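You operate a simulated robot arm through the tools that you are given. There is no shell and no other tool. Be economical: measure what you need, move in short steps, check, and stop when the job is done.

The job below is to be done with a simulated robot arm. You get a single attempt, and the scene is never put back.

Task
Put the green cloth bag from the top of the press bench on the cubby u7 and the cream cloth bag on the top of the packing counter. Turn the cabinet dial to 70 %. Take the steel pitcher from the top of the roasting bench and leave it on the top of the wall shelf over the roasting bench. Put the black tin on the top of the roasting bench away on the top of the packing counter. Put the tea brick that says "LOT 8" from the top of the roasting bench on the cubby k6 and the tea brick that says "LOT 10" on the brown dark cake there. Press the green packer key three times. The order is free. Set down upright: cloth bag, steel pitcher.

The check looks at the end state, three seconds after you hand in, the way a careful person would. Anything else that was tipped, shoved, dropped, spilled or broken makes it a failure. Flat cloth is picked up by pressing the open fingertips on it (5 to 10 N) and closing them slowly along it; thin cloth reads only 2 to 8 mm in the jaws.

Robot
A 6-joint arm with a two-finger parallel gripper on a trunk, on a base that drives. Base frame: it is fixed to the floor where the robot stands at the start and does not move with it; the origin is under the middle of the robot, x ahead of it, y to its left, z up. Lengths are in mm, angles in rad, forces in N, time in s.
With the tool pointing down near the work surface it reaches from about 260 to 680 mm from the robot's upright axis, wherever it stands. Its first joint turns from -2.897 to 2.897 rad. Places, roughly: black tin [-250, 1250, 750]; cabinet dial [300, 700, 800]; cloth bag [500, 0, 1000]; cubby K6 [-2500, -3200, 1400]; cubby U7 [-2500, -2900, 500]; dark cake (6x6x2 cm) [-1000, 1200, 900]; green packer key [-2500, -100, 1000]; steel pitcher (12x8x11 cm) [200, 1200, 900]; tea brick [-1250, 1250, 1000]; top of the packing counter [-2600, -700, 900]; top of the wall shelf over the roasting bench (178 [-680, 1560, 1380]. Payload 1.57 kg.
The TCP is the grasp point between the finger pads, 30 mm short of the fingertips. In the tool frame z runs along the fingers and y along their closing line. Largest opening 110 mm; finger width 24, thickness 12; the body of the gripper, 48 by 112 mm, starts 78 mm behind the TCP.
Orientation is told as [roll, pitch, yaw] about the base's x, y, z axes, in that order, counted from this pose: with the fingers straight down and closing along the base's y, the tool's x points along the base's -x, its y along +y and its z along -z.

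Tools
- The arm moves only by the tool drive_tool. Its argument "moves" is a list of rows, each an object (a shift or turn left out is 0, a gripper value left out holds the last) with "translation": the shift along the tool's x, y, z in units of 20 mm (1.0 is 20 mm), a list of three; "rot": the turn, a rotation vector about the tool's x, y, z in units of 5 degrees (1.0 is 5 degrees), a list of three; "hand": the opening in per cent of the stroke, from 0 (shut) to 100 (fully open). In form: [{"translation": [tx, ty, tz], "rot": [wx, wy, wz], "hand": hand}, ...]. A call has 1 to 8 rows; each row shifts and turns the commanded pose from where the row before left it, along the tool's axes as they then stand. A call with a number of a shift or a turn outside -1 to 1 is refused whole. A row lasts 0.2 s, in which the tool goes at most 50 mm and 0.15 rad; a call with a longer step from one row to the next is refused whole, and so is a gripper value outside its range. A pose out of reach is approached as far as the arm can. The call stops where the force on the tool passes 40 N (or 10 N more than at its start, if that is more) or the arm is blocked; 0.2 s more then pass. Each finger travels about 108 mm/s and halts on what it meets, pressing with about 37 N; the grip force reading is that of the motor and also rises with nothing between the fingers. The clock runs only during rows and for 0.2 s after the last one: add rows that do not move to give the fingers time. The reply holds the time, the measured pose of the TCP, the force on the tool along the base axes, the opening and the grip force, in the units named above and with some noise, with the torque about the TCP (base axes, N m) and any sound that the robot's microphone picked up.
- Cameras (640 x 400 px; columns grow to the right, rows downward): "scene" is now at [36.1, 179.8, 1680.6]; the picture's right is [0.40, -0.91, 0.00], its down [-0.76, -0.34, -0.56] and it looks along [0.51, 0.22, -0.83] (base axes); focal length 263 px, centre (320, 200). "wrist" rides on the gripper at [70, 16, -141] in the tool frame; the picture's right is [-0.23, 0.97, 0.00], its down [-0.86, -0.20, -0.48] and it looks along [-0.47, -0.11, 0.88] (tool axes); focal length 222 px, centre (320, 200). There is no depth. A picture from a camera that has moved, and an enlarged one, comes with that camera's place and axes in the base frame and with its lens. The place of the scene camera against the robot may be out by one fixed shift of up to 25 mm in any direction.
- camera(camera): a new picture of that camera. The clock stands still meanwhile.
- slide_trunk(by): slides the trunk up (or, below 0, down) by that many mm; the arm and the scene camera ride with it, the base frame stays. It gives what a move gives, with no picture.
- steer(legs): drives the robot by 1 to 6 legs, each [ahead, left, turn to the left] in mm, mm and rad, along the robot's own axes; the way and the turn of a leg run together, so that a leg with both is an arc; at most 1500 mm and 3.142 rad a leg. The arm and the cameras ride along, it lands a little off, and it stops where it bumps. It gives what a move gives.
- aim_head(pan, tilt): turns the head with the scene camera to pan (to the left, within 2.094 rad either way) and tilt (down, from -0.506 to 1.204), counted from straight ahead of the robot. It gives what a move gives.
- inspect(camera, box): a new picture of the part [left, top, right, bottom] of that camera's present view, enlarged. The clock stands still meanwhile.
- sign_off(): hands the job in; it is judged then, once.

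Work in short steps. Places have to be worked out from the pictures, the camera data and where the tool is seen: move nearer, look again, correct. Check each grasp and each placing, and mend what went wrong. You have 207 turns and 184 pictures in all, those below and enlarged ones among them. Open the gripper and draw the arm clear of the work before you hand the job in, unless the task says otherwise.

The tools are called after ">>>" by a JSON object that holds its "api" and its "payload". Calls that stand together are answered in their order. drive_tool: Moves the arm, as the interface text tells. Its arguments: {"type":"object","properties":{"moves":{"type":"array","items":{"type":"object","properties":{"translation":{"type":"array","items":{"type":"number"}},"rot":{"type":"array","items":{"type":"number"}},"hand":{"type":"number"}}}}},"required":["moves"]} The other tools are called the same way: slide_trunk (by) slides the trunk up or down; steer (legs) drives the base; aim_head (pan, tilt) turns the head that bears the scene camera; camera (camera) takes a picture; inspect (camera, box) takes an enlarged picture of a part of a camera's view; sign_off () hands the job in.

At the start:

```text
t: 0.0
position: [190.1, 316.7, 1120.5]
ee_rot: [0.0, -0.001, 0.001]
contact_force: [-0.2, 0.2, 0.6]
ft_torque: [-0.03, -0.02, 0.0]
width: 109.8
finger_force: 0.0
trunk travel left (down, up): [-275.0, 315.0]
robot x, y, heading: [-2.4, 0.5, -0.0]
head pan, tilt: [0.417, 0.981]
```

scene: 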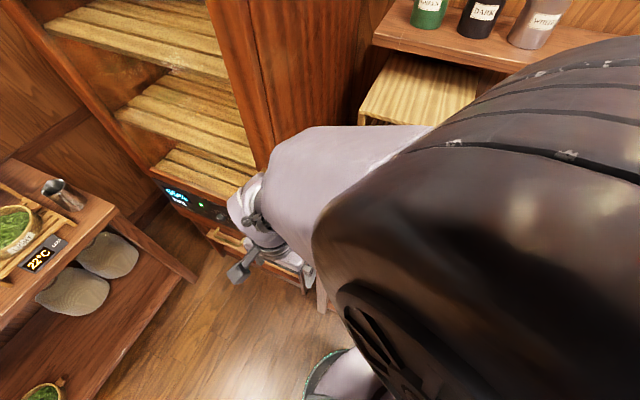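
wrist: 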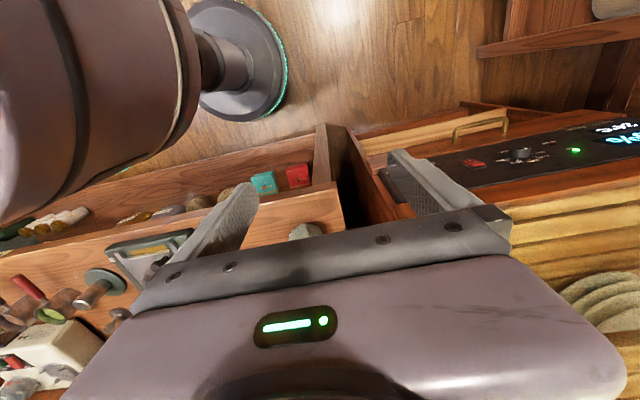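

I start by surveying the surroundings with the head, ahead and then left.

>>> {"api": "aim_head", "payload": {"pan": 0, "tilt": 0.6}}

>>> {"api": "camera", "payload": {"camera": "scene"}}

>>> {"api": "aim_head", "payload": {"pan": 0.9, "tilt": 0.6}}

>>> {"api": "camera", "payload": {"camera": "scene"}}

>>> {"api": "aim_head", "payload": {"pan": 1.8, "tilt": 0.6}}

>>> {"api": "camera", "payload": {"camera": "scene"}}

>>> {"api": "aim_head", "payload": {"pan": -1.5, "tilt": 0.5}}

>>> {"api": "camera", "payload": {"camera": "scene"}}

```text
t: 0.9
position: [189.2, 317.1, 1120.7]
ee_rot: [-0.001, 0.0, 0.001]
contact_force: [0.4, 0.5, 0.4]
ft_torque: [0.03, -0.01, -0.03]
width: 110.1
finger_force: 0.1
trunk travel left (down, up): [-275.0, 315.0]
robot x, y, heading: [2.0, 1.0, -0.003]
head pan, tilt: [0.0, 0.6]
```

```text
181 pictures are left
camera scene: at [59.7, 151.2, 1711.3], right [0.0, -1.0, 0.0], down [-0.57, 0.0, -0.82], along [0.82, 0.0, -0.57], focal length 263 px, centre (320, 200)
```

scene: 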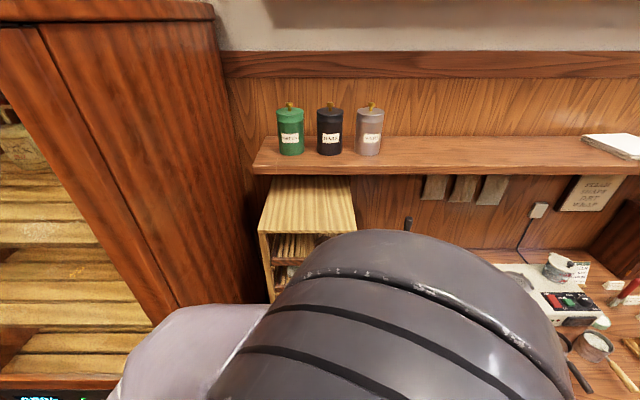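

```text
t: 2.1
position: [189.6, 315.8, 1120.1]
ee_rot: [0.0, 0.001, 0.0]
contact_force: [-0.2, -0.4, 0.0]
ft_torque: [0.0, 0.02, 0.0]
width: 110.2
finger_force: 0.1
trunk travel left (down, up): [-275.0, 315.0]
robot x, y, heading: [-2.7, -0.6, -0.003]
head pan, tilt: [0.901, 0.6]
```

```text
180 pictures are left
camera scene: at [26.2, 220.4, 1711.4], right [0.78, -0.62, 0.0], down [-0.35, -0.44, -0.83], along [0.51, 0.65, -0.56], focal length 263 px, centre (320, 200)
```

scene: 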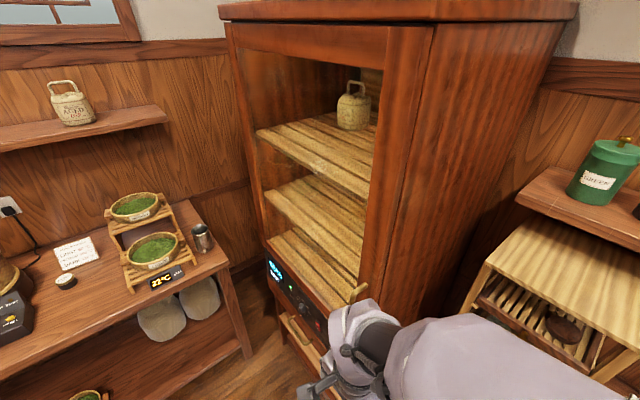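

```text
t: 3.3
position: [189.7, 317.3, 1120.6]
ee_rot: [0.0, -0.001, 0.001]
contact_force: [-0.2, 0.7, -1.1]
ft_torque: [-0.02, 0.02, 0.03]
width: 109.7
finger_force: 0.0
trunk travel left (down, up): [-275.0, 315.0]
robot x, y, heading: [-2.0, 0.2, 0.003]
head pan, tilt: [1.799, 0.6]
```

```text
179 pictures are left
camera scene: at [-48.7, 237.3, 1711.4], right [0.97, 0.23, 0.0], down [0.13, -0.55, -0.83], along [-0.19, 0.8, -0.56], focal length 263 px, centre (320, 200)
```

scene: 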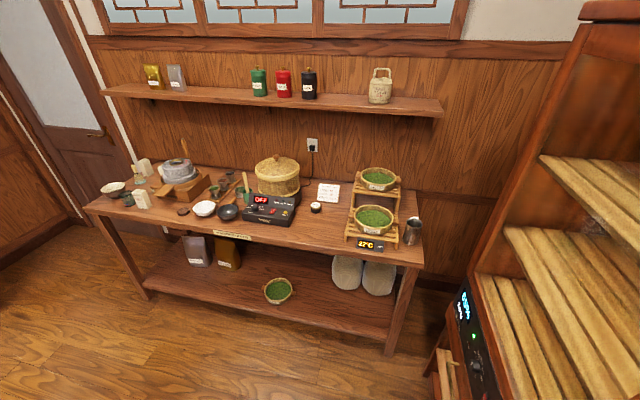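

```text
t: 6.1
position: [188.9, 316.7, 1121.3]
ee_rot: [0.0, -0.001, 0.0]
contact_force: [-0.6, 0.0, -0.1]
ft_torque: [0.01, 0.01, -0.01]
width: 110.0
finger_force: 0.0
trunk travel left (down, up): [-275.0, 315.0]
robot x, y, heading: [2.5, 3.4, 0.001]
head pan, tilt: [-1.499, 0.499]
```

```text
178 pictures are left
camera scene: at [-22.2, 60.4, 1720.4], right [-1.0, -0.07, 0.0], down [-0.03, 0.48, -0.88], along [0.06, -0.88, -0.48], focal length 263 px, centre (320, 200)
```

scene: 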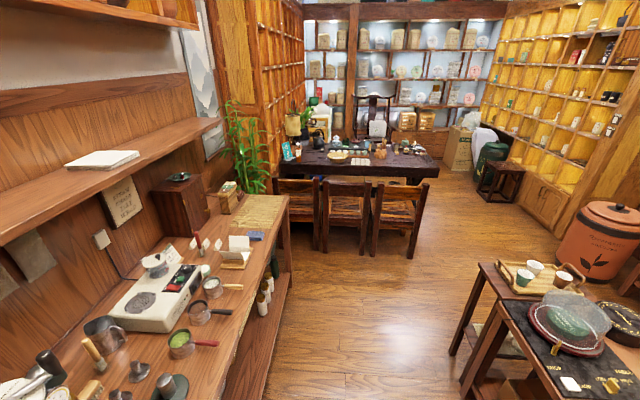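

Next I drive back and left so that I stand in front of the cabinet, then look at the control panel.

>>> {"api": "steer", "payload": {"legs": [[-350, 0, 0], [0, 500, 0]]}}

>>> {"api": "aim_head", "payload": {"pan": 0.2, "tilt": 0.9}}

>>> {"api": "camera", "payload": {"camera": "scene"}}

>>> {"api": "camera", "payload": {"camera": "wrist"}}

```text
t: 10.9
position: [-151.8, 815.2, 1120.6]
ee_rot: [-0.001, 0.0, -0.01]
contact_force: [-0.1, 0.2, -0.4]
ft_torque: [-0.03, 0.01, 0.01]
width: 109.9
finger_force: 0.0
trunk travel left (down, up): [-275.0, 315.0]
robot x, y, heading: [-344.1, 497.2, -0.012]
head pan, tilt: [-1.499, 0.499]
```

```text
t: 12.6
position: [-151.2, 815.1, 1121.6]
ee_rot: [-0.001, 0.0, -0.011]
contact_force: [0.6, -0.3, 0.2]
ft_torque: [0.02, 0.02, -0.01]
width: 110.2
finger_force: 0.0
trunk travel left (down, up): [-275.0, 315.0]
robot x, y, heading: [-348.4, 497.7, -0.01]
head pan, tilt: [0.201, 0.901]
```

```text
177 pictures are left
camera scene: at [-297.6, 665.9, 1686.6], right [0.19, -0.98, 0.0], down [-0.77, -0.15, -0.62], along [0.61, 0.12, -0.78], focal length 263 px, centre (320, 200)
```

scene: 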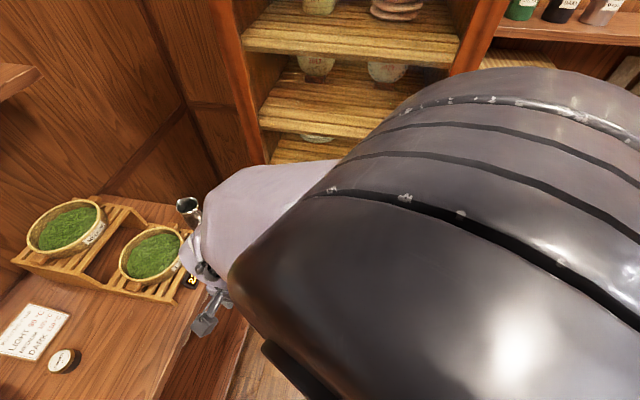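

```text
176 pictures are left
camera wrist: at [-220.8, 832.1, 1261.5], right [0.24, 0.97, 0.0], down [0.85, -0.21, 0.48], along [0.47, -0.11, -0.88], focal length 222 px, centre (320, 200)
```

wrist: 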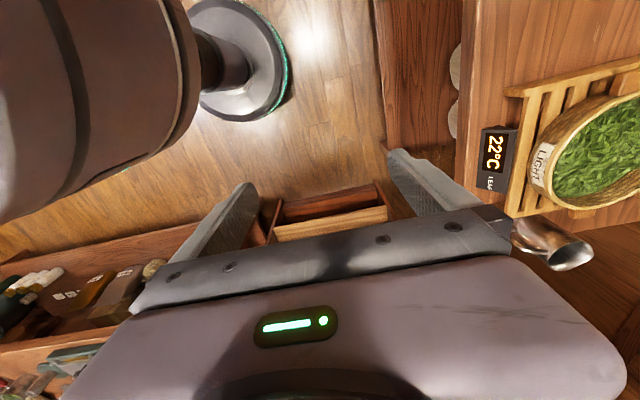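

The dial panel is hidden by the arm, so I tip the tool up to point along +x while moving ahead. The wrist camera can then see the panel.

>>> {"api": "drive_tool", "payload": {"moves": [{"translation": [-0.7, -0.3, 0.03], "rot": [0, -1, 0], "hand": 40}, {"translation": [-0.69, -0.3, 0.09], "rot": [0, -1, 0]}, {"translation": [-0.68, -0.3, 0.15], "rot": [0, -1, 0]}, {"translation": [-0.67, -0.3, 0.21], "rot": [0, -1, 0]}, {"translation": [-0.65, -0.3, 0.27], "rot": [0, -1, 0]}, {"translation": [-0.62, -0.3, 0.32], "rot": [0, -1, 0]}, {"translation": [-0.59, -0.3, 0.38], "rot": [0, -1, 0]}, {"translation": [-0.56, -0.3, 0.43], "rot": [0, -1, 0]}]}}

>>> {"api": "drive_tool", "payload": {"moves": [{"translation": [-0.52, -0.3, 0.47], "rot": [0, -1, 0]}, {"translation": [-0.47, -0.3, 0.52], "rot": [0, -1, 0]}, {"translation": [-0.43, -0.3, 0.56], "rot": [0, -1, 0]}, {"translation": [-0.38, -0.3, 0.59], "rot": [0, -1, 0]}, {"translation": [-0.32, -0.3, 0.62], "rot": [0, -1, 0]}, {"translation": [-0.27, 0, 0.65], "rot": [0, -1, 0]}, {"translation": [-0.21, 0, 0.67], "rot": [0, -1, 0]}, {"translation": [-0.15, 0, 0.68], "rot": [0, -1, 0]}]}}

>>> {"api": "slide_trunk", "payload": {"by": -230}}

>>> {"api": "camera", "payload": {"camera": "wrist"}}

>>> {"api": "camera", "payload": {"camera": "scene"}}

```text
t: 14.4
position: [-40.3, 766.6, 1115.6]
ee_rot: [0.002, -0.698, -0.01]
contact_force: [-0.5, -0.4, -0.3]
ft_torque: [-0.01, -0.04, 0.02]
width: 44.4
finger_force: 0.0
trunk travel left (down, up): [-275.0, 315.0]
robot x, y, heading: [-345.0, 501.4, -0.011]
head pan, tilt: [0.201, 0.901]
```

```text
t: 16.2
position: [72.2, 735.9, 1109.2]
ee_rot: [0.003, -1.398, -0.012]
contact_force: [0.0, -0.3, 0.6]
ft_torque: [0.02, 0.03, -0.01]
width: 44.2
finger_force: 0.1
trunk travel left (down, up): [-275.0, 315.0]
robot x, y, heading: [-345.8, 501.2, -0.011]
head pan, tilt: [0.201, 0.901]
```

```text
t: 18.6
position: [70.9, 736.5, 880.6]
ee_rot: [0.0, -1.397, -0.01]
contact_force: [-0.4, -0.4, 0.3]
ft_torque: [0.02, 0.0, 0.01]
width: 44.3
finger_force: 0.0
trunk travel left (down, up): [-45.0, 545.0]
robot x, y, heading: [-342.8, 502.6, -0.007]
head pan, tilt: [0.201, 0.901]
```

```text
175 pictures are left
camera wrist: at [-79.0, 753.4, 836.3], right [0.05, 0.97, 0.22], down [-0.32, -0.2, 0.93], along [0.94, -0.12, 0.31], focal length 222 px, centre (320, 200)
```

wrist: 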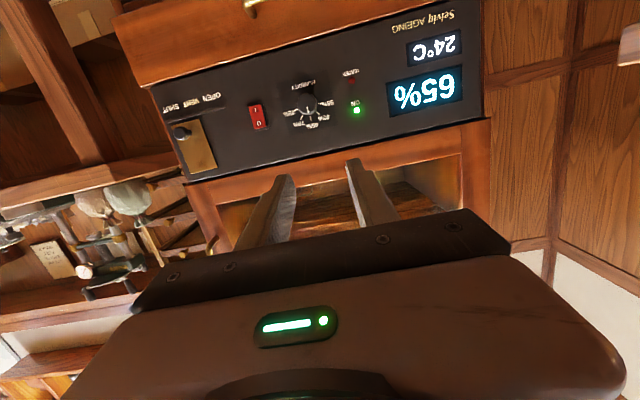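

```text
174 pictures are left
camera scene: at [-297.6, 665.9, 1456.7], right [0.19, -0.98, 0.0], down [-0.77, -0.15, -0.62], along [0.61, 0.12, -0.78], focal length 263 px, centre (320, 200)
```

scene: 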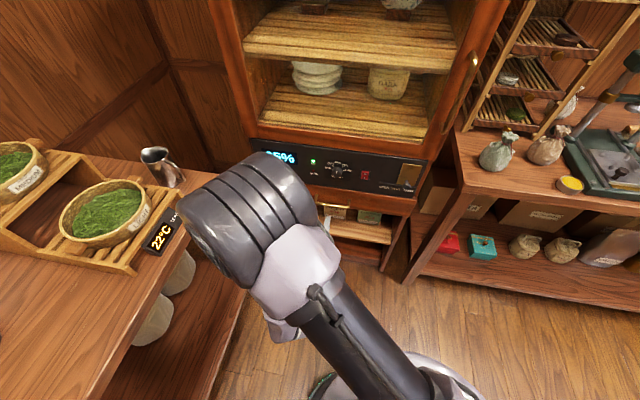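

The display reads 65 % now. I enlarge the dial to read its pointer and scale.

>>> {"api": "inspect", "payload": {"camera": "wrist", "box": [240, 60, 400, 160]}}

>>> {"api": "inspect", "payload": {"camera": "scene", "box": [250, 130, 442, 250]}}

```text
4.00 times, centred on (320, 110) of wrist
camera zoom: at [-79.0, 753.4, 836.3], right [0.05, 0.97, 0.22], down [-0.32, -0.2, 0.93], along [0.94, -0.12, 0.31], focal length 888 px, centre (320, 560)
```

zoom: 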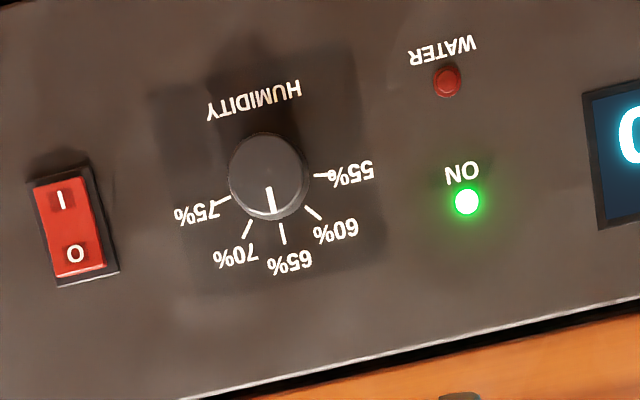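

```text
3.33 times, centred on (346, 190) of scene
camera zoom: at [-297.6, 665.9, 1456.7], right [0.19, -0.98, 0.0], down [-0.77, -0.15, -0.62], along [0.61, 0.12, -0.78], focal length 877 px, centre (233, 233)
```

zoom: 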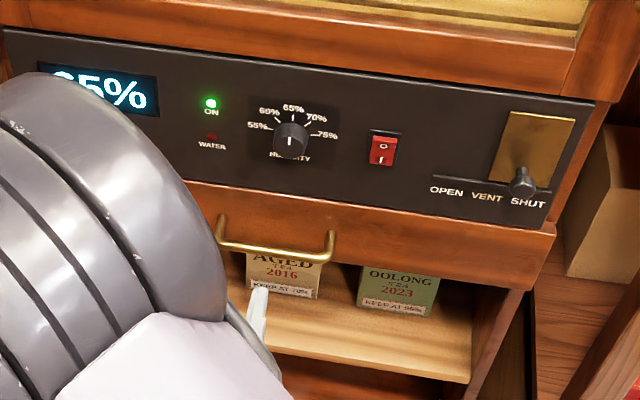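

The knob turns clockwise from 65 to 70, by roughly 35–40°. I level the tool to horizontal, line up below and left, and close part of the distance before checking again.

>>> {"api": "drive_tool", "payload": {"moves": [{"translation": [0.8, -0.3, 0.5], "rot": [0, -1, 0], "hand": 60}, {"translation": [0.8, -0.3, 0.7], "rot": [0, -1, 0]}, {"translation": [0.9, -0.3, 0.8]}, {"translation": [0.9, -0.2, 0.8]}, {"translation": [0.9, 0, 0.8]}, {"translation": [0, 0, 0.8]}, {"translation": [0, 0, 0.8]}, {"translation": [0, 0, 0]}]}}

>>> {"api": "camera", "payload": {"camera": "wrist"}}

>>> {"api": "camera", "payload": {"camera": "scene"}}

```text
t: 20.4
position: [133.4, 767.0, 797.1]
ee_rot: [-0.04, -1.567, 0.022]
contact_force: [-0.8, 0.4, -0.2]
ft_torque: [0.0, 0.0, 0.01]
width: 66.0
finger_force: 0.0
out of reach, approached as far as the arm can: row 2, 3, 4, 5, 6, 7
trunk travel left (down, up): [-45.0, 545.0]
robot x, y, heading: [-344.5, 499.1, -0.012]
head pan, tilt: [0.201, 0.901]
```

```text
171 pictures are left
camera wrist: at [-7.4, 784.9, 727.4], right [0.02, 0.97, 0.23], down [-0.48, -0.19, 0.86], along [0.88, -0.12, 0.46], focal length 222 px, centre (320, 200)
```

wrist: 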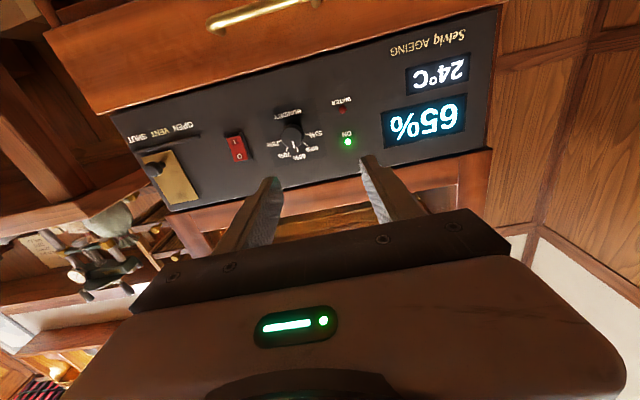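

```text
170 pictures are left
camera scene: at [-297.6, 666.0, 1456.6], right [0.19, -0.98, 0.0], down [-0.77, -0.15, -0.62], along [0.61, 0.12, -0.78], focal length 263 px, centre (320, 200)
```

scene: 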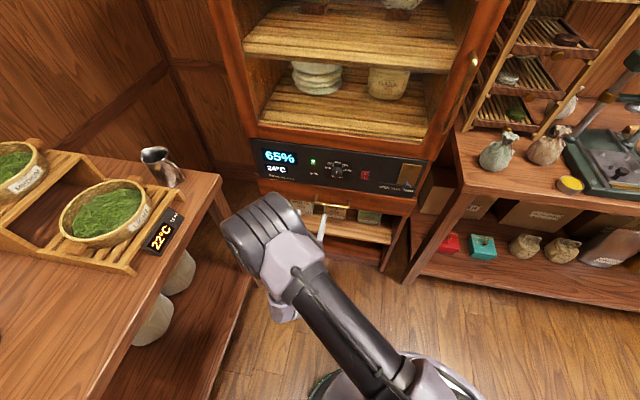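

The arm is at its horizontal reach limit; the dial triangulates to about (365, 714, 792). I pull the tool back 100 mm, drive the base nearer, then look again.

>>> {"api": "drive_tool", "payload": {"moves": [{"translation": [0, 0, -1]}, {"translation": [0, 0, -1]}, {"translation": [0, 0, -1]}, {"translation": [0, 0, -1]}, {"translation": [0, 0, -1]}, {"translation": [0, 0, -1]}, {"translation": [0, 0, -1]}]}}

>>> {"api": "steer", "payload": {"legs": [[220, 0, 0]]}}

>>> {"api": "camera", "payload": {"camera": "wrist"}}

```text
t: 22.0
position: [-6.3, 766.9, 796.4]
ee_rot: [-0.787, -1.571, 0.779]
contact_force: [0.3, 0.1, 0.0]
ft_torque: [0.0, 0.02, 0.0]
width: 65.8
finger_force: 0.1
trunk travel left (down, up): [-45.0, 545.0]
robot x, y, heading: [-345.7, 498.6, -0.007]
head pan, tilt: [0.201, 0.901]
```

```text
t: 23.7
position: [213.5, 765.5, 796.5]
ee_rot: [-0.199, -1.57, 0.19]
contact_force: [-0.3, -0.6, 0.1]
ft_torque: [-0.02, -0.04, 0.02]
width: 66.0
finger_force: 0.2
trunk travel left (down, up): [-45.0, 545.0]
robot x, y, heading: [-127.3, 500.8, -0.012]
head pan, tilt: [0.201, 0.901]
```

```text
169 pictures are left
camera wrist: at [72.3, 783.0, 726.6], right [0.01, 0.97, 0.23], down [-0.48, -0.19, 0.86], along [0.88, -0.12, 0.47], focal length 222 px, centre (320, 200)
```

wrist: 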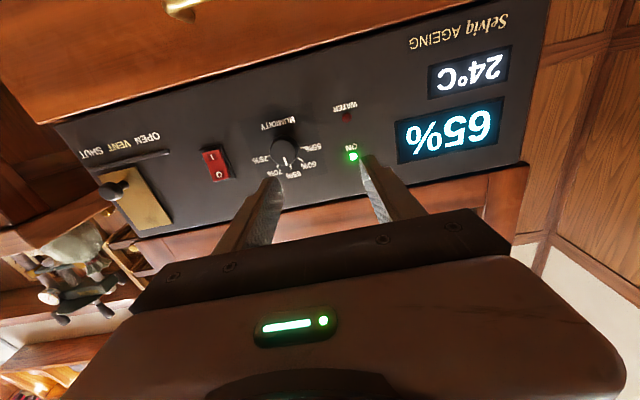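

The dial is confirmed near (362, 715, 793). I move left-right by −51 mm and ahead to put the fingertips just short of the knob.

>>> {"api": "drive_tool", "payload": {"moves": [{"translation": [0.1, -0.85, 0.8]}, {"translation": [0.1, -0.85, 0.9]}, {"translation": [0, -0.85, 0.9]}, {"translation": [0, 0, 0.9]}, {"translation": [0, 0, 0]}]}}

>>> {"api": "camera", "payload": {"camera": "wrist"}}

>>> {"api": "inspect", "payload": {"camera": "scene", "box": [200, 150, 440, 300]}}

```text
t: 24.9
position: [282.0, 714.9, 793.2]
ee_rot: [0.464, -1.571, -0.471]
contact_force: [-0.3, 0.1, -0.3]
ft_torque: [0.0, 0.03, 0.0]
width: 66.1
finger_force: 0.0
trunk travel left (down, up): [-45.0, 545.0]
robot x, y, heading: [-122.3, 500.7, -0.005]
head pan, tilt: [0.201, 0.901]
```

```text
168 pictures are left
camera wrist: at [142.3, 731.6, 722.8], right [0.01, 0.97, 0.23], down [-0.48, -0.2, 0.86], along [0.88, -0.12, 0.47], focal length 222 px, centre (320, 200)
```

wrist: 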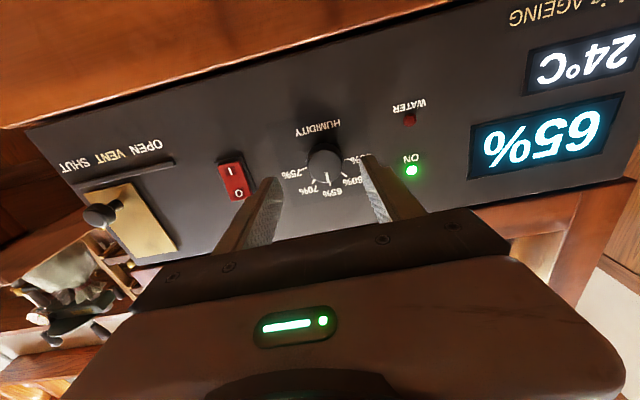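

```text
2.67 times, centred on (320, 225) of scene
camera zoom: at [-77.6, 663.8, 1456.6], right [0.19, -0.98, 0.0], down [-0.77, -0.15, -0.62], along [0.61, 0.12, -0.78], focal length 702 px, centre (320, 133)
```

zoom: 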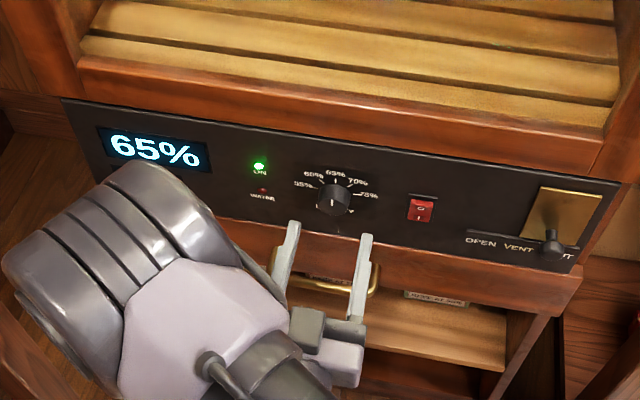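

The knob lies centred ahead of the jaws. I advance 60 mm around the knob and look before closing.

>>> {"api": "drive_tool", "payload": {"moves": [{"translation": [-0.1, 0.05, 0.75]}, {"translation": [-0.05, 0.05, 0.75]}, {"translation": [0, 0, 0.75]}, {"translation": [0, 0, 0.75]}, {"translation": [0, 0, 0]}]}}

>>> {"api": "inspect", "payload": {"camera": "wrist", "box": [200, 100, 440, 250]}}

>>> {"api": "inspect", "payload": {"camera": "scene", "box": [240, 140, 432, 260]}}

```text
t: 26.1
position: [320.2, 740.0, 797.9]
ee_rot: [0.088, -1.569, -0.109]
contact_force: [-5.7, -14.0, -1.1]
ft_torque: [-0.02, -0.07, -0.6]
width: 78.0
finger_force: 6.6
out of reach, approached as far as the arm can: row 1, 2, 3, 4
trunk travel left (down, up): [-45.0, 545.0]
robot x, y, heading: [-125.3, 498.5, -0.008]
head pan, tilt: [0.201, 0.901]
```

```text
2.67 times, centred on (320, 175) of wrist
camera zoom: at [179.3, 759.2, 727.9], right [0.02, 0.97, 0.23], down [-0.48, -0.19, 0.86], along [0.88, -0.13, 0.46], focal length 592 px, centre (320, 267)
```

zoom: 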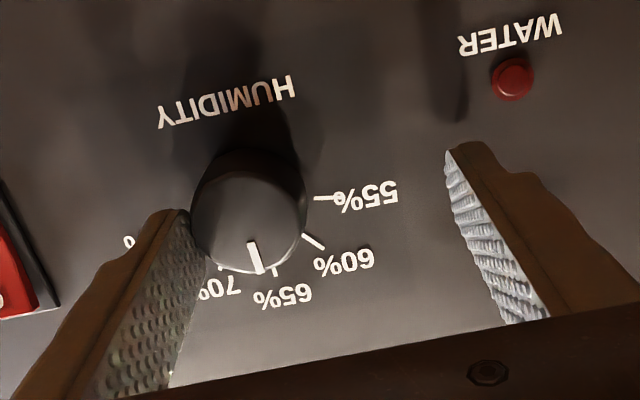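

```text
3.33 times, centred on (336, 200) of scene
camera zoom: at [-78.2, 662.3, 1456.7], right [0.19, -0.98, 0.0], down [-0.77, -0.15, -0.62], along [0.61, 0.12, -0.78], focal length 877 px, centre (267, 200)
```

zoom: 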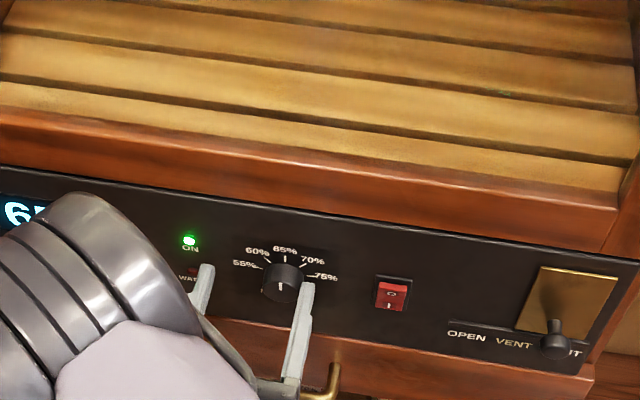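

Reach ran out and the tool slid sideways against the knob. I back off, drive the base 130 mm nearer and shift right, then retry.

>>> {"api": "drive_tool", "payload": {"moves": [{"translation": [0, -0.6, -0.3]}, {"translation": [0, -0.3, -1]}, {"translation": [0, 0, -1]}, {"translation": [0, 0, -1]}, {"translation": [0, 0, -1]}, {"translation": [0, 0, -1]}, {"translation": [0, 0, -1]}, {"translation": [0, 0, -1]}]}}

>>> {"api": "steer", "payload": {"legs": [[100, 60, 0]]}}

>>> {"api": "camera", "payload": {"camera": "wrist"}}

```text
t: 27.9
position: [170.7, 728.9, 797.8]
ee_rot: [1.731, -1.571, -1.74]
contact_force: [0.8, 0.8, 0.1]
ft_torque: [0.01, 0.01, 0.01]
width: 65.9
finger_force: 0.0
out of reach, approached as far as the arm can: row 1
trunk travel left (down, up): [-45.0, 545.0]
robot x, y, heading: [-126.3, 498.3, -0.005]
head pan, tilt: [0.201, 0.901]
```

```text
t: 29.1
position: [272.2, 788.6, 797.4]
ee_rot: [-0.098, -1.571, 0.088]
contact_force: [0.1, 0.0, 0.1]
ft_torque: [0.0, 0.0, -0.01]
width: 66.0
finger_force: 0.0
trunk travel left (down, up): [-45.0, 545.0]
robot x, y, heading: [-22.8, 556.7, -0.007]
head pan, tilt: [0.201, 0.901]
```

```text
164 pictures are left
camera wrist: at [130.9, 805.7, 726.9], right [0.01, 0.97, 0.23], down [-0.48, -0.2, 0.86], along [0.88, -0.12, 0.47], focal length 222 px, centre (320, 200)
```

wrist: 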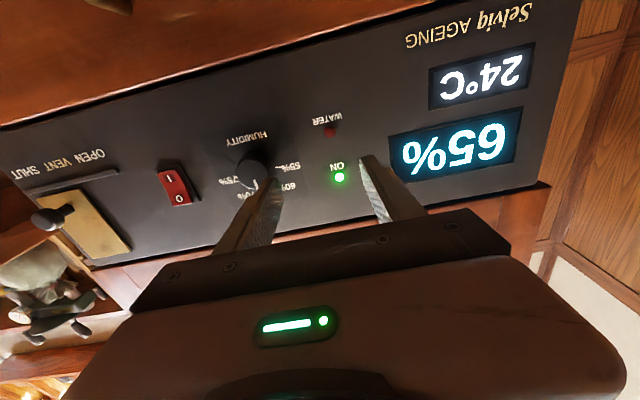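

Reach is better now. I shift 73 mm in −y, then go ahead 40 mm and check.

>>> {"api": "drive_tool", "payload": {"moves": [{"translation": [0, -0.9, 0]}, {"translation": [0, -0.9, 0]}, {"translation": [0, -0.9, 0]}, {"translation": [0, -0.9, 0]}, {"translation": [0.05, 0, 0.5]}, {"translation": [0, 0, 0.5]}, {"translation": [0, 0, 0.5]}, {"translation": [0, 0, 0.5]}]}}

>>> {"api": "camera", "payload": {"camera": "wrist"}}

```text
t: 30.4
position: [308.5, 755.1, 798.9]
ee_rot: [1.892, -1.515, -1.896]
contact_force: [-44.7, -0.8, -0.9]
ft_torque: [0.01, 0.59, -1.67]
width: 66.8
finger_force: 0.1
out of reach, approached as far as the arm can: row 2, 3, 4
trunk travel left (down, up): [-45.0, 545.0]
robot x, y, heading: [-25.4, 555.2, -0.006]
head pan, tilt: [0.201, 0.901]
stopped in row 6: the force on the tool passed its limit at 70 N (the readings are from after the stop); the commanded pose is now the measured one
```

```text
163 pictures are left
camera wrist: at [169.1, 775.8, 727.1], right [0.0, 0.96, 0.28], down [-0.49, -0.24, 0.83], along [0.87, -0.13, 0.48], focal length 222 px, centre (320, 200)
```

wrist: 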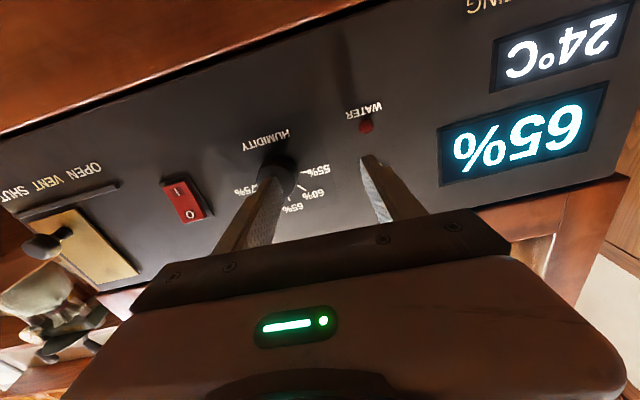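

The fingertip touched the knob's face at x≈338, so the knob sticks out more than I judged, and I stand too close now. I back off and re-station the base to the middle of its reach window.

>>> {"api": "drive_tool", "payload": {"moves": [{"translation": [0, 0, -1]}, {"translation": [0, 0, -1]}, {"translation": [0, 0, 0]}]}}

>>> {"api": "steer", "payload": {"legs": [[-65, -42, 0]]}}

>>> {"api": "camera", "payload": {"camera": "wrist"}}

```text
t: 31.2
position: [287.2, 768.4, 798.3]
ee_rot: [1.884, -1.52, -1.888]
contact_force: [-0.8, -0.2, -0.5]
ft_torque: [-0.03, 0.0, -0.02]
width: 66.1
finger_force: 0.0
out of reach, approached as far as the arm can: row 1, 2
trunk travel left (down, up): [-45.0, 545.0]
robot x, y, heading: [-21.1, 558.7, -0.013]
head pan, tilt: [0.201, 0.901]
```

```text
t: 32.3
position: [223.3, 727.8, 797.9]
ee_rot: [1.876, -1.522, -1.878]
contact_force: [-0.6, 0.4, -0.9]
ft_torque: [0.02, -0.03, -0.01]
width: 66.1
finger_force: 0.1
trunk travel left (down, up): [-45.0, 545.0]
robot x, y, heading: [-88.9, 518.9, -0.007]
head pan, tilt: [0.201, 0.901]
```

```text
162 pictures are left
camera wrist: at [83.8, 747.5, 726.9], right [0.0, 0.96, 0.27], down [-0.49, -0.24, 0.84], along [0.87, -0.13, 0.47], focal length 222 px, centre (320, 200)
```

wrist: 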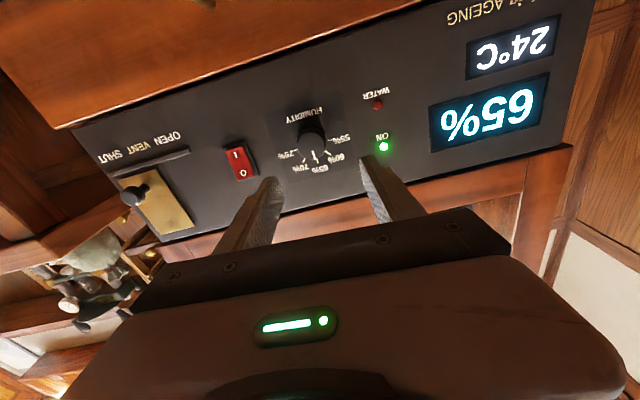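

Good station. I align to about (y 718, z 793), untwist slightly, and advance so the tips stop just short of the knob face.

>>> {"api": "drive_tool", "payload": {"moves": [{"translation": [0.1, -0.25, 0.8], "rot": [0, 0, -0.5]}, {"translation": [0.1, -0.25, 0.8]}, {"translation": [0.05, 0, 0.8]}, {"translation": [0, 0, 0.7]}, {"translation": [0, 0, 0]}]}}

>>> {"api": "inspect", "payload": {"camera": "wrist", "box": [200, 100, 440, 250]}}

>>> {"api": "inspect", "payload": {"camera": "scene", "box": [240, 140, 432, 260]}}

```text
t: 33.5
position: [285.0, 717.0, 794.5]
ee_rot: [2.811, -1.555, -2.813]
contact_force: [-0.2, 0.4, 0.1]
ft_torque: [-0.03, -0.02, 0.0]
width: 66.0
finger_force: 0.1
trunk travel left (down, up): [-45.0, 545.0]
robot x, y, heading: [-90.3, 515.5, -0.005]
head pan, tilt: [0.201, 0.901]
```

```text
2.67 times, centred on (320, 175) of wrist
camera zoom: at [146.1, 734.1, 721.6], right [0.0, 0.97, 0.23], down [-0.49, -0.2, 0.85], along [0.87, -0.11, 0.48], focal length 592 px, centre (320, 267)
```

zoom: 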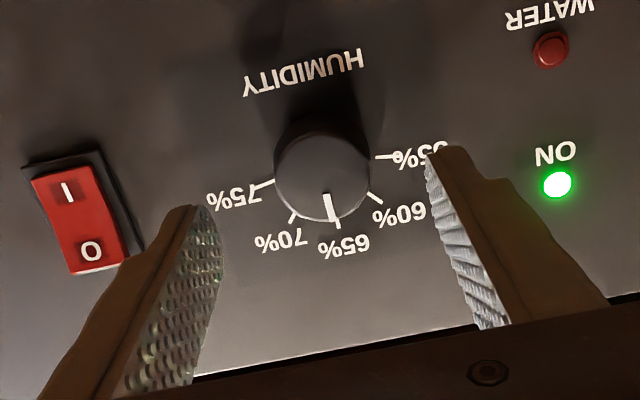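

```text
3.33 times, centred on (336, 200) of scene
camera zoom: at [-42.7, 681.2, 1456.6], right [0.19, -0.98, 0.0], down [-0.77, -0.15, -0.62], along [0.61, 0.12, -0.78], focal length 877 px, centre (267, 200)
```

zoom: 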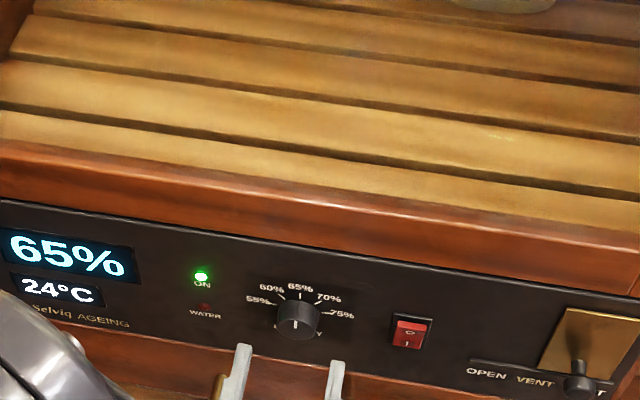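

Alignment is good (knob centre at y 718, z 794). I advance 36 mm so the tips pass the knob's face, then close.

>>> {"api": "drive_tool", "payload": {"moves": [{"translation": [0, 0.05, 0.6]}, {"translation": [0, 0, 0.6]}, {"translation": [0, 0, 0.6]}, {"hand": 45}, {"hand": 30}, {"hand": 25}, {"hand": 20}, {}]}}

>>> {"api": "inspect", "payload": {"camera": "wrist", "box": [200, 100, 440, 250]}}

```text
t: 35.3
position: [312.6, 724.7, 796.2]
ee_rot: [2.7, -1.556, -2.712]
contact_force: [-1.4, -26.7, -4.4]
ft_torque: [0.04, -0.23, -0.81]
width: 46.0
finger_force: 14.1
out of reach, approached as far as the arm can: row 2, 3
trunk travel left (down, up): [-45.0, 545.0]
robot x, y, heading: [-88.7, 516.7, -0.008]
head pan, tilt: [0.201, 0.901]
```

```text
2.67 times, centred on (320, 175) of wrist
camera zoom: at [172.0, 742.7, 722.9], right [0.01, 0.97, 0.23], down [-0.49, -0.2, 0.85], along [0.87, -0.12, 0.48], focal length 592 px, centre (320, 267)
```

zoom: 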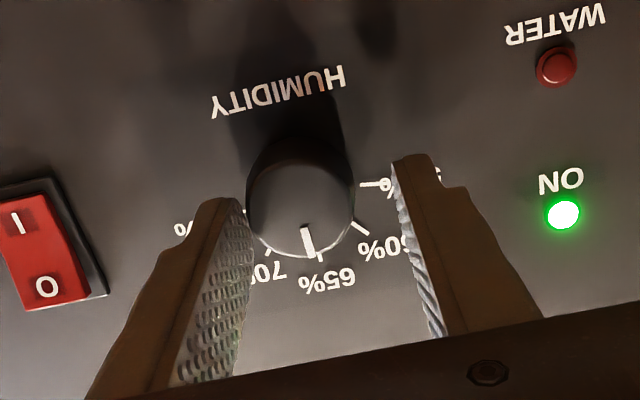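

The limit is in the bearing: the arm can't swing its line below ~28° in this posture. I open, back off, and station the base further right so the dial lies at ~40° to the left.

>>> {"api": "drive_tool", "payload": {"moves": [{"hand": 60}, {"hand": 60}, {"translation": [0, 0, -1]}, {"translation": [0, 0, -1]}, {"translation": [0, 0, -1]}, {}]}}

>>> {"api": "steer", "payload": {"legs": [[40, -120, 0]]}}

>>> {"api": "drive_tool", "payload": {"moves": [{"translation": [0, 0.8, 0]}, {"translation": [0, 0.8, 0]}, {"translation": [0, 0.8, 0]}, {"translation": [0, 0.8, 0]}, {"translation": [0, 0.8, 0]}, {}]}}

>>> {"api": "inspect", "payload": {"camera": "wrist", "box": [200, 100, 440, 250]}}

```text
t: 36.7
position: [251.8, 727.8, 794.0]
ee_rot: [2.819, -1.554, -2.821]
contact_force: [-0.7, 0.0, 0.3]
ft_torque: [0.03, 0.01, 0.04]
width: 65.9
finger_force: 0.1
trunk travel left (down, up): [-45.0, 545.0]
robot x, y, heading: [-88.0, 518.4, -0.009]
head pan, tilt: [0.201, 0.901]
```

```text
t: 37.9
position: [290.6, 609.1, 794.6]
ee_rot: [2.81, -1.557, -2.814]
contact_force: [-0.2, 0.4, -0.3]
ft_torque: [0.0, -0.01, 0.0]
width: 65.8
finger_force: 0.1
trunk travel left (down, up): [-45.0, 545.0]
robot x, y, heading: [-51.0, 392.8, -0.006]
head pan, tilt: [0.201, 0.901]
```

```text
t: 39.3
position: [291.0, 690.1, 794.7]
ee_rot: [2.802, -1.556, -2.806]
contact_force: [-0.5, -0.2, -0.5]
ft_torque: [-0.01, 0.0, 0.02]
width: 66.0
finger_force: 0.1
trunk travel left (down, up): [-45.0, 545.0]
robot x, y, heading: [-47.5, 397.5, -0.009]
head pan, tilt: [0.201, 0.901]
```

```text
2.67 times, centred on (320, 175) of wrist
camera zoom: at [151.2, 706.4, 721.5], right [0.0, 0.97, 0.23], down [-0.49, -0.2, 0.85], along [0.87, -0.11, 0.48], focal length 592 px, centre (320, 267)
```

zoom: 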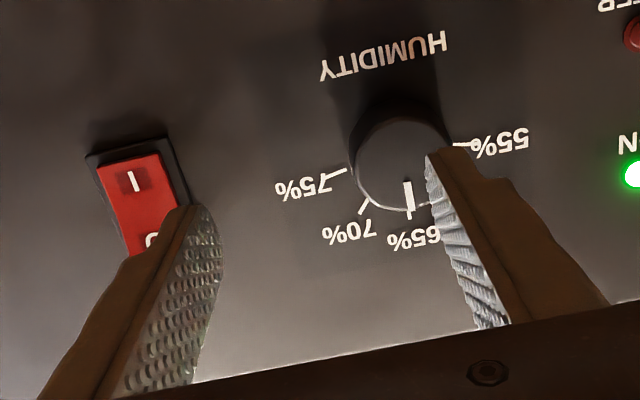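

No limit here. I shift 28 mm to centre on the knob, advance 30 mm, and then close.

>>> {"api": "drive_tool", "payload": {"moves": [{"translation": [0, 0.7, 0]}, {"translation": [0, 0.7, 0]}, {"translation": [0, 0, 0.5]}, {"translation": [0, 0, 0.5]}, {"translation": [0, 0, 0.5]}, {"translation": [0, 0, 0.1], "hand": 45}, {"hand": 35}, {"hand": 25}]}}

>>> {"api": "drive_tool", "payload": {"moves": [{}, {}]}}

>>> {"api": "inspect", "payload": {"camera": "wrist", "box": [200, 100, 440, 250]}}

```text
t: 41.1
position: [322.9, 717.9, 795.5]
ee_rot: [2.797, -1.555, -2.801]
contact_force: [2.0, 6.0, 1.3]
ft_torque: [-0.01, 0.03, 0.25]
width: 34.8
finger_force: 41.9
trunk travel left (down, up): [-45.0, 545.0]
robot x, y, heading: [-49.1, 394.7, -0.008]
head pan, tilt: [0.201, 0.901]
```

```text
t: 41.7
position: [323.7, 718.5, 796.4]
ee_rot: [2.808, -1.556, -2.813]
contact_force: [4.1, 8.1, 5.0]
ft_torque: [-0.02, 0.13, 0.39]
width: 34.5
finger_force: 42.2
trunk travel left (down, up): [-45.0, 545.0]
robot x, y, heading: [-50.5, 397.1, -0.005]
head pan, tilt: [0.201, 0.901]
```

```text
2.67 times, centred on (320, 175) of wrist
camera zoom: at [183.8, 734.9, 722.4], right [0.0, 0.97, 0.23], down [-0.49, -0.2, 0.85], along [0.87, -0.11, 0.48], focal length 592 px, centre (320, 267)
```

zoom: 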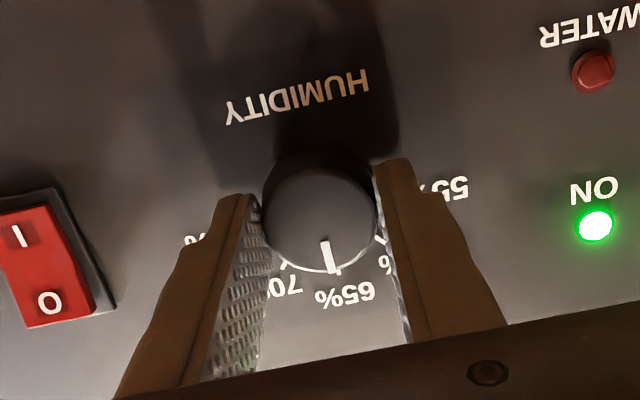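

Gripped the knob (34.5 mm). I turn clockwise 35° and read the display.

>>> {"api": "drive_tool", "payload": {"moves": [{"rot": [0, 0, 1]}, {"rot": [0, 0, 1]}, {"rot": [0, 0, 1]}, {"rot": [0, 0, 1]}, {"rot": [0, 0, 1]}, {"rot": [0, 0, 1]}, {"rot": [0, 0, 1]}, {}]}}

>>> {"api": "camera", "payload": {"camera": "wrist"}}

>>> {"api": "inspect", "payload": {"camera": "scene", "box": [200, 120, 440, 270]}}

```text
t: 43.0
position: [328.5, 721.3, 793.2]
ee_rot: [1.607, -1.145, -1.63]
contact_force: [3.2, -10.2, -3.3]
ft_torque: [0.0, 0.02, -0.3]
width: 37.3
finger_force: 5.9
out of reach, approached as far as the arm can: row 5, 6
trunk travel left (down, up): [-45.0, 545.0]
robot x, y, heading: [-46.0, 399.2, -0.011]
head pan, tilt: [0.201, 0.901]
stopped in row 6: the force on the tool passed its limit at 85 N (the readings are from after the stop); the commanded pose is now the measured one
```

```text
156 pictures are left
camera wrist: at [189.6, 767.5, 733.6], right [0.01, 0.79, 0.61], down [-0.5, -0.52, 0.69], along [0.86, -0.31, 0.39], focal length 222 px, centre (320, 200)
```

wrist: 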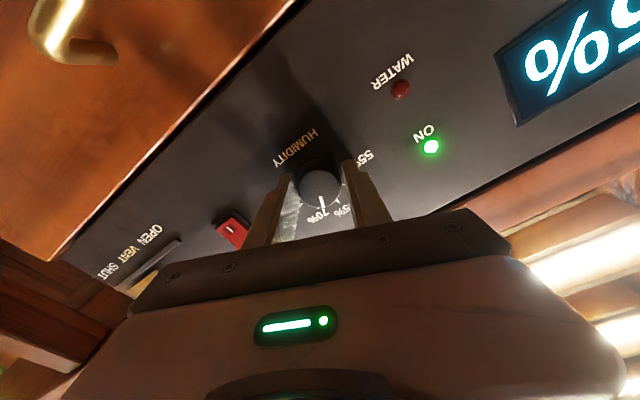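

```text
2.67 times, centred on (320, 195) of scene
camera zoom: at [-3.3, 562.1, 1456.4], right [0.19, -0.98, 0.0], down [-0.77, -0.15, -0.62], along [0.61, 0.12, -0.78], focal length 702 px, centre (320, 213)
```

zoom: 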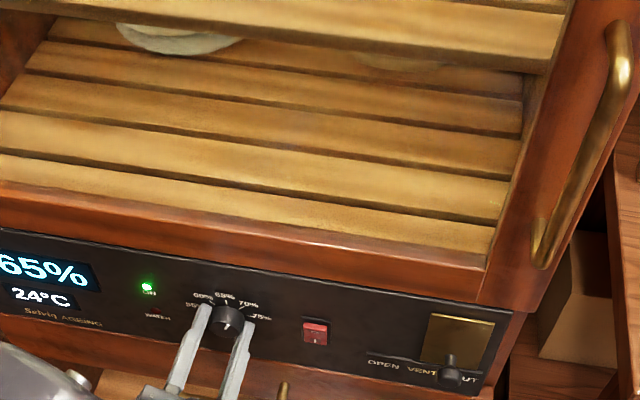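

The turn stopped at ~25° on a wrist limit. I check where the knob pointer stands.

>>> {"api": "inspect", "payload": {"camera": "wrist", "box": [240, 120, 400, 220]}}

>>> {"api": "inspect", "payload": {"camera": "scene", "box": [250, 210, 314, 250]}}

```text
4.00 times, centred on (320, 170) of wrist
camera zoom: at [189.6, 767.5, 733.6], right [0.01, 0.79, 0.61], down [-0.5, -0.52, 0.69], along [0.86, -0.31, 0.39], focal length 888 px, centre (320, 320)
```

zoom: 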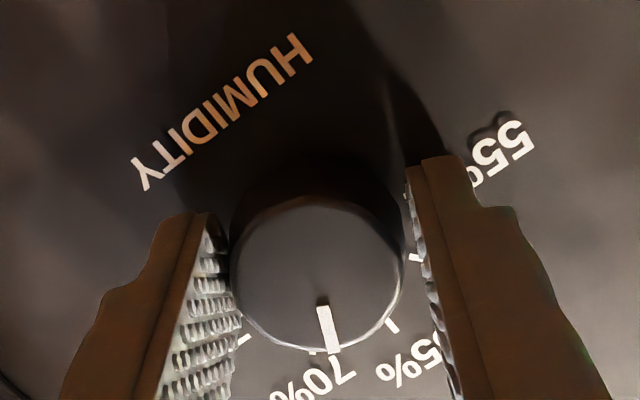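

```text
10.00 times, centred on (282, 230) of scene
camera zoom: at [-3.3, 562.1, 1456.4], right [0.19, -0.98, 0.0], down [-0.77, -0.15, -0.62], along [0.61, 0.12, -0.78], focal length 2631 px, centre (700, -100)
```

zoom: 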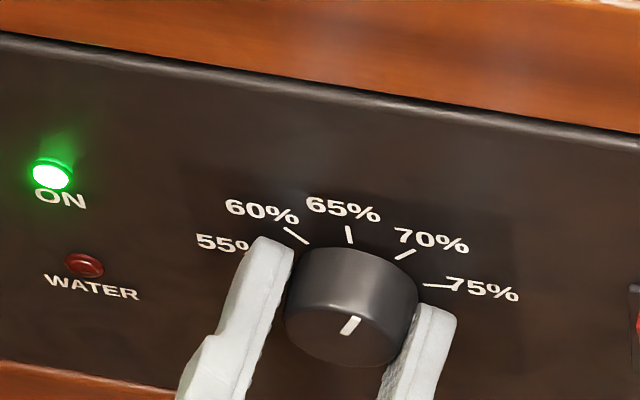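

The pointer has moved about 25° of the needed ~38°. I release, rotate the hand back by 30° and regrip to finish the turn.

>>> {"api": "drive_tool", "payload": {"moves": [{"hand": 55}, {"hand": 60}, {"rot": [0, 0, -1]}, {"rot": [0, 0, -1]}, {"rot": [0, 0, -1]}, {"rot": [0, 0, -1]}, {"rot": [0, 0, -1]}, {}]}}

>>> {"api": "inspect", "payload": {"camera": "wrist", "box": [200, 100, 440, 250]}}

>>> {"api": "inspect", "payload": {"camera": "scene", "box": [250, 210, 314, 250]}}

```text
t: 44.8
position: [327.3, 723.7, 793.9]
ee_rot: [-2.603, -1.55, 2.58]
contact_force: [-0.1, -0.4, 0.5]
ft_torque: [0.0, 0.02, -0.01]
width: 66.0
finger_force: 0.1
trunk travel left (down, up): [-45.0, 545.0]
robot x, y, heading: [-53.2, 393.8, -0.01]
head pan, tilt: [0.201, 0.901]
```

```text
2.67 times, centred on (320, 175) of wrist
camera zoom: at [188.3, 740.4, 721.2], right [0.02, 0.98, 0.22], down [-0.5, -0.18, 0.85], along [0.87, -0.12, 0.48], focal length 592 px, centre (320, 267)
```

zoom: 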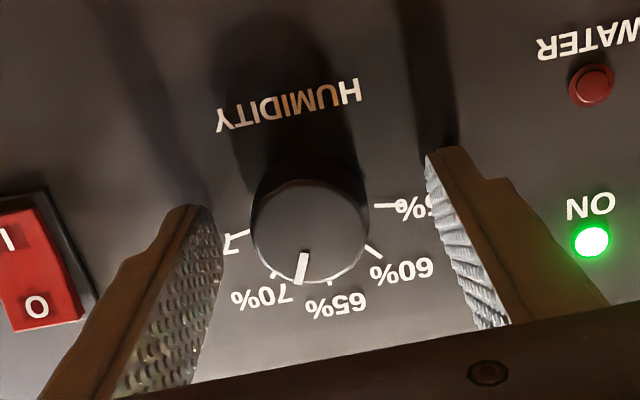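

```text
10.00 times, centred on (282, 230) of scene
camera zoom: at [-4.2, 562.0, 1456.6], right [0.19, -0.98, 0.0], down [-0.77, -0.15, -0.62], along [0.61, 0.12, -0.78], focal length 2631 px, centre (700, -100)
```

zoom: 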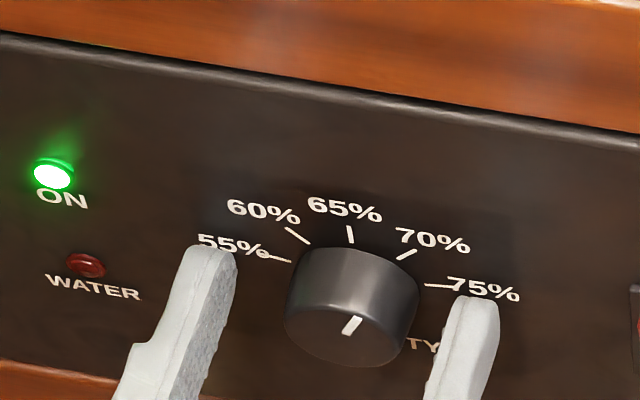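

About 15° more is needed. I re-centre, set the hand back 10°, grip, and turn 15°.

>>> {"api": "drive_tool", "payload": {"moves": [{"translation": [0, -0.25, 0], "rot": [0, 0, -1]}, {"rot": [0, 0, -1], "hand": 45}, {"hand": 35}, {"hand": 25}, {}, {"rot": [0, 0, 1]}, {"rot": [0, 0, 1]}, {"rot": [0, 0, 1]}]}}

>>> {"api": "drive_tool", "payload": {"moves": [{}, {}]}}

>>> {"api": "inspect", "payload": {"camera": "wrist", "box": [200, 100, 440, 250]}}

>>> {"api": "inspect", "payload": {"camera": "scene", "box": [200, 190, 328, 270]}}

```text
t: 46.6
position: [327.8, 719.6, 793.4]
ee_rot: [1.766, -1.489, -1.786]
contact_force: [5.9, 19.3, 6.5]
ft_torque: [-0.05, 0.64, 0.63]
width: 35.7
finger_force: 42.7
trunk travel left (down, up): [-45.0, 545.0]
robot x, y, heading: [-48.6, 396.0, -0.008]
head pan, tilt: [0.201, 0.901]
```

```text
t: 47.2
position: [328.3, 717.6, 792.5]
ee_rot: [1.773, -1.489, -1.792]
contact_force: [7.9, 24.2, 10.1]
ft_torque: [-0.05, -0.26, 0.76]
width: 35.5
finger_force: 42.2
trunk travel left (down, up): [-45.0, 545.0]
robot x, y, heading: [-52.9, 398.2, -0.004]
head pan, tilt: [0.201, 0.901]
```

```text
2.67 times, centred on (320, 175) of wrist
camera zoom: at [188.5, 743.2, 722.2], right [0.02, 0.95, 0.3], down [-0.5, -0.26, 0.83], along [0.87, -0.16, 0.47], focal length 592 px, centre (320, 267)
```

zoom: 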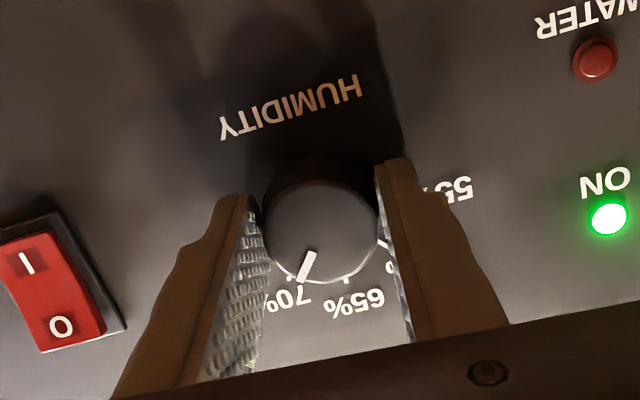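

```text
5.00 times, centred on (264, 230) of scene
camera zoom: at [-4.0, 564.1, 1456.4], right [0.19, -0.98, 0.0], down [-0.77, -0.15, -0.62], along [0.61, 0.12, -0.78], focal length 1316 px, centre (600, 50)
```

zoom: 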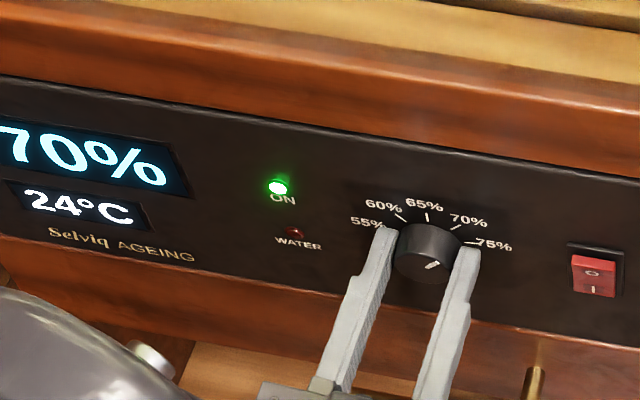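

The display reads 70 %. I release, back off straight and check the pointer.

>>> {"api": "drive_tool", "payload": {"moves": [{"hand": 55}, {"hand": 60}, {"translation": [0, 0, -0.8]}, {"translation": [0, 0, -1]}, {"translation": [0, 0, -1]}, {"translation": [0, 0, -1]}, {}]}}

>>> {"api": "inspect", "payload": {"camera": "scene", "box": [200, 190, 328, 270]}}

>>> {"api": "inspect", "payload": {"camera": "wrist", "box": [240, 100, 400, 200]}}

```text
t: 48.8
position: [250.6, 719.8, 793.1]
ee_rot: [1.77, -1.491, -1.792]
contact_force: [0.3, -0.7, 0.4]
ft_torque: [0.02, -0.02, 0.0]
width: 66.0
finger_force: 0.0
trunk travel left (down, up): [-45.0, 545.0]
robot x, y, heading: [-50.2, 398.2, -0.01]
head pan, tilt: [0.201, 0.901]
```

```text
5.00 times, centred on (264, 230) of scene
camera zoom: at [-4.4, 562.0, 1456.6], right [0.19, -0.98, 0.0], down [-0.77, -0.15, -0.62], along [0.61, 0.12, -0.78], focal length 1316 px, centre (600, 50)
```

zoom: 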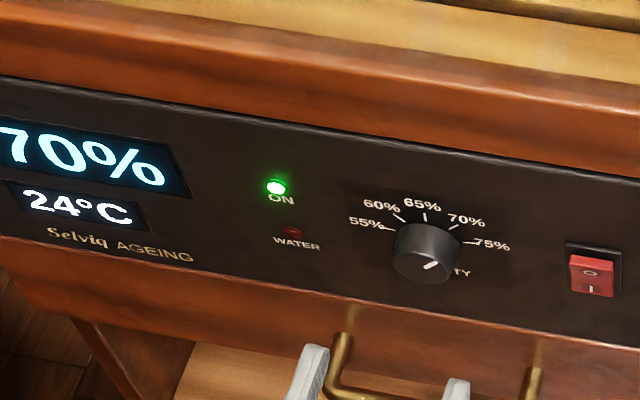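

```text
4.00 times, centred on (320, 150) of wrist
camera zoom: at [112.0, 743.8, 721.7], right [0.02, 0.95, 0.3], down [-0.5, -0.25, 0.83], along [0.87, -0.17, 0.47], focal length 888 px, centre (320, 400)
```

zoom: 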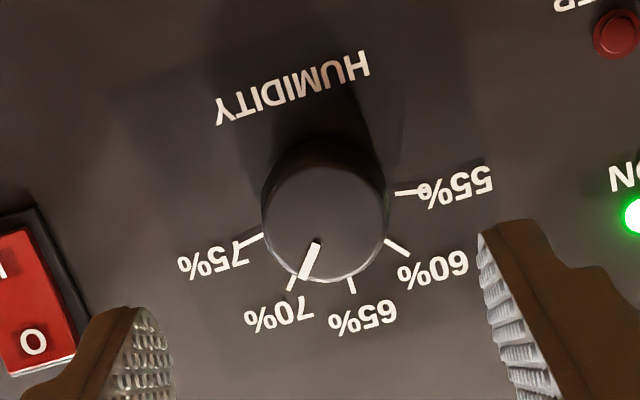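

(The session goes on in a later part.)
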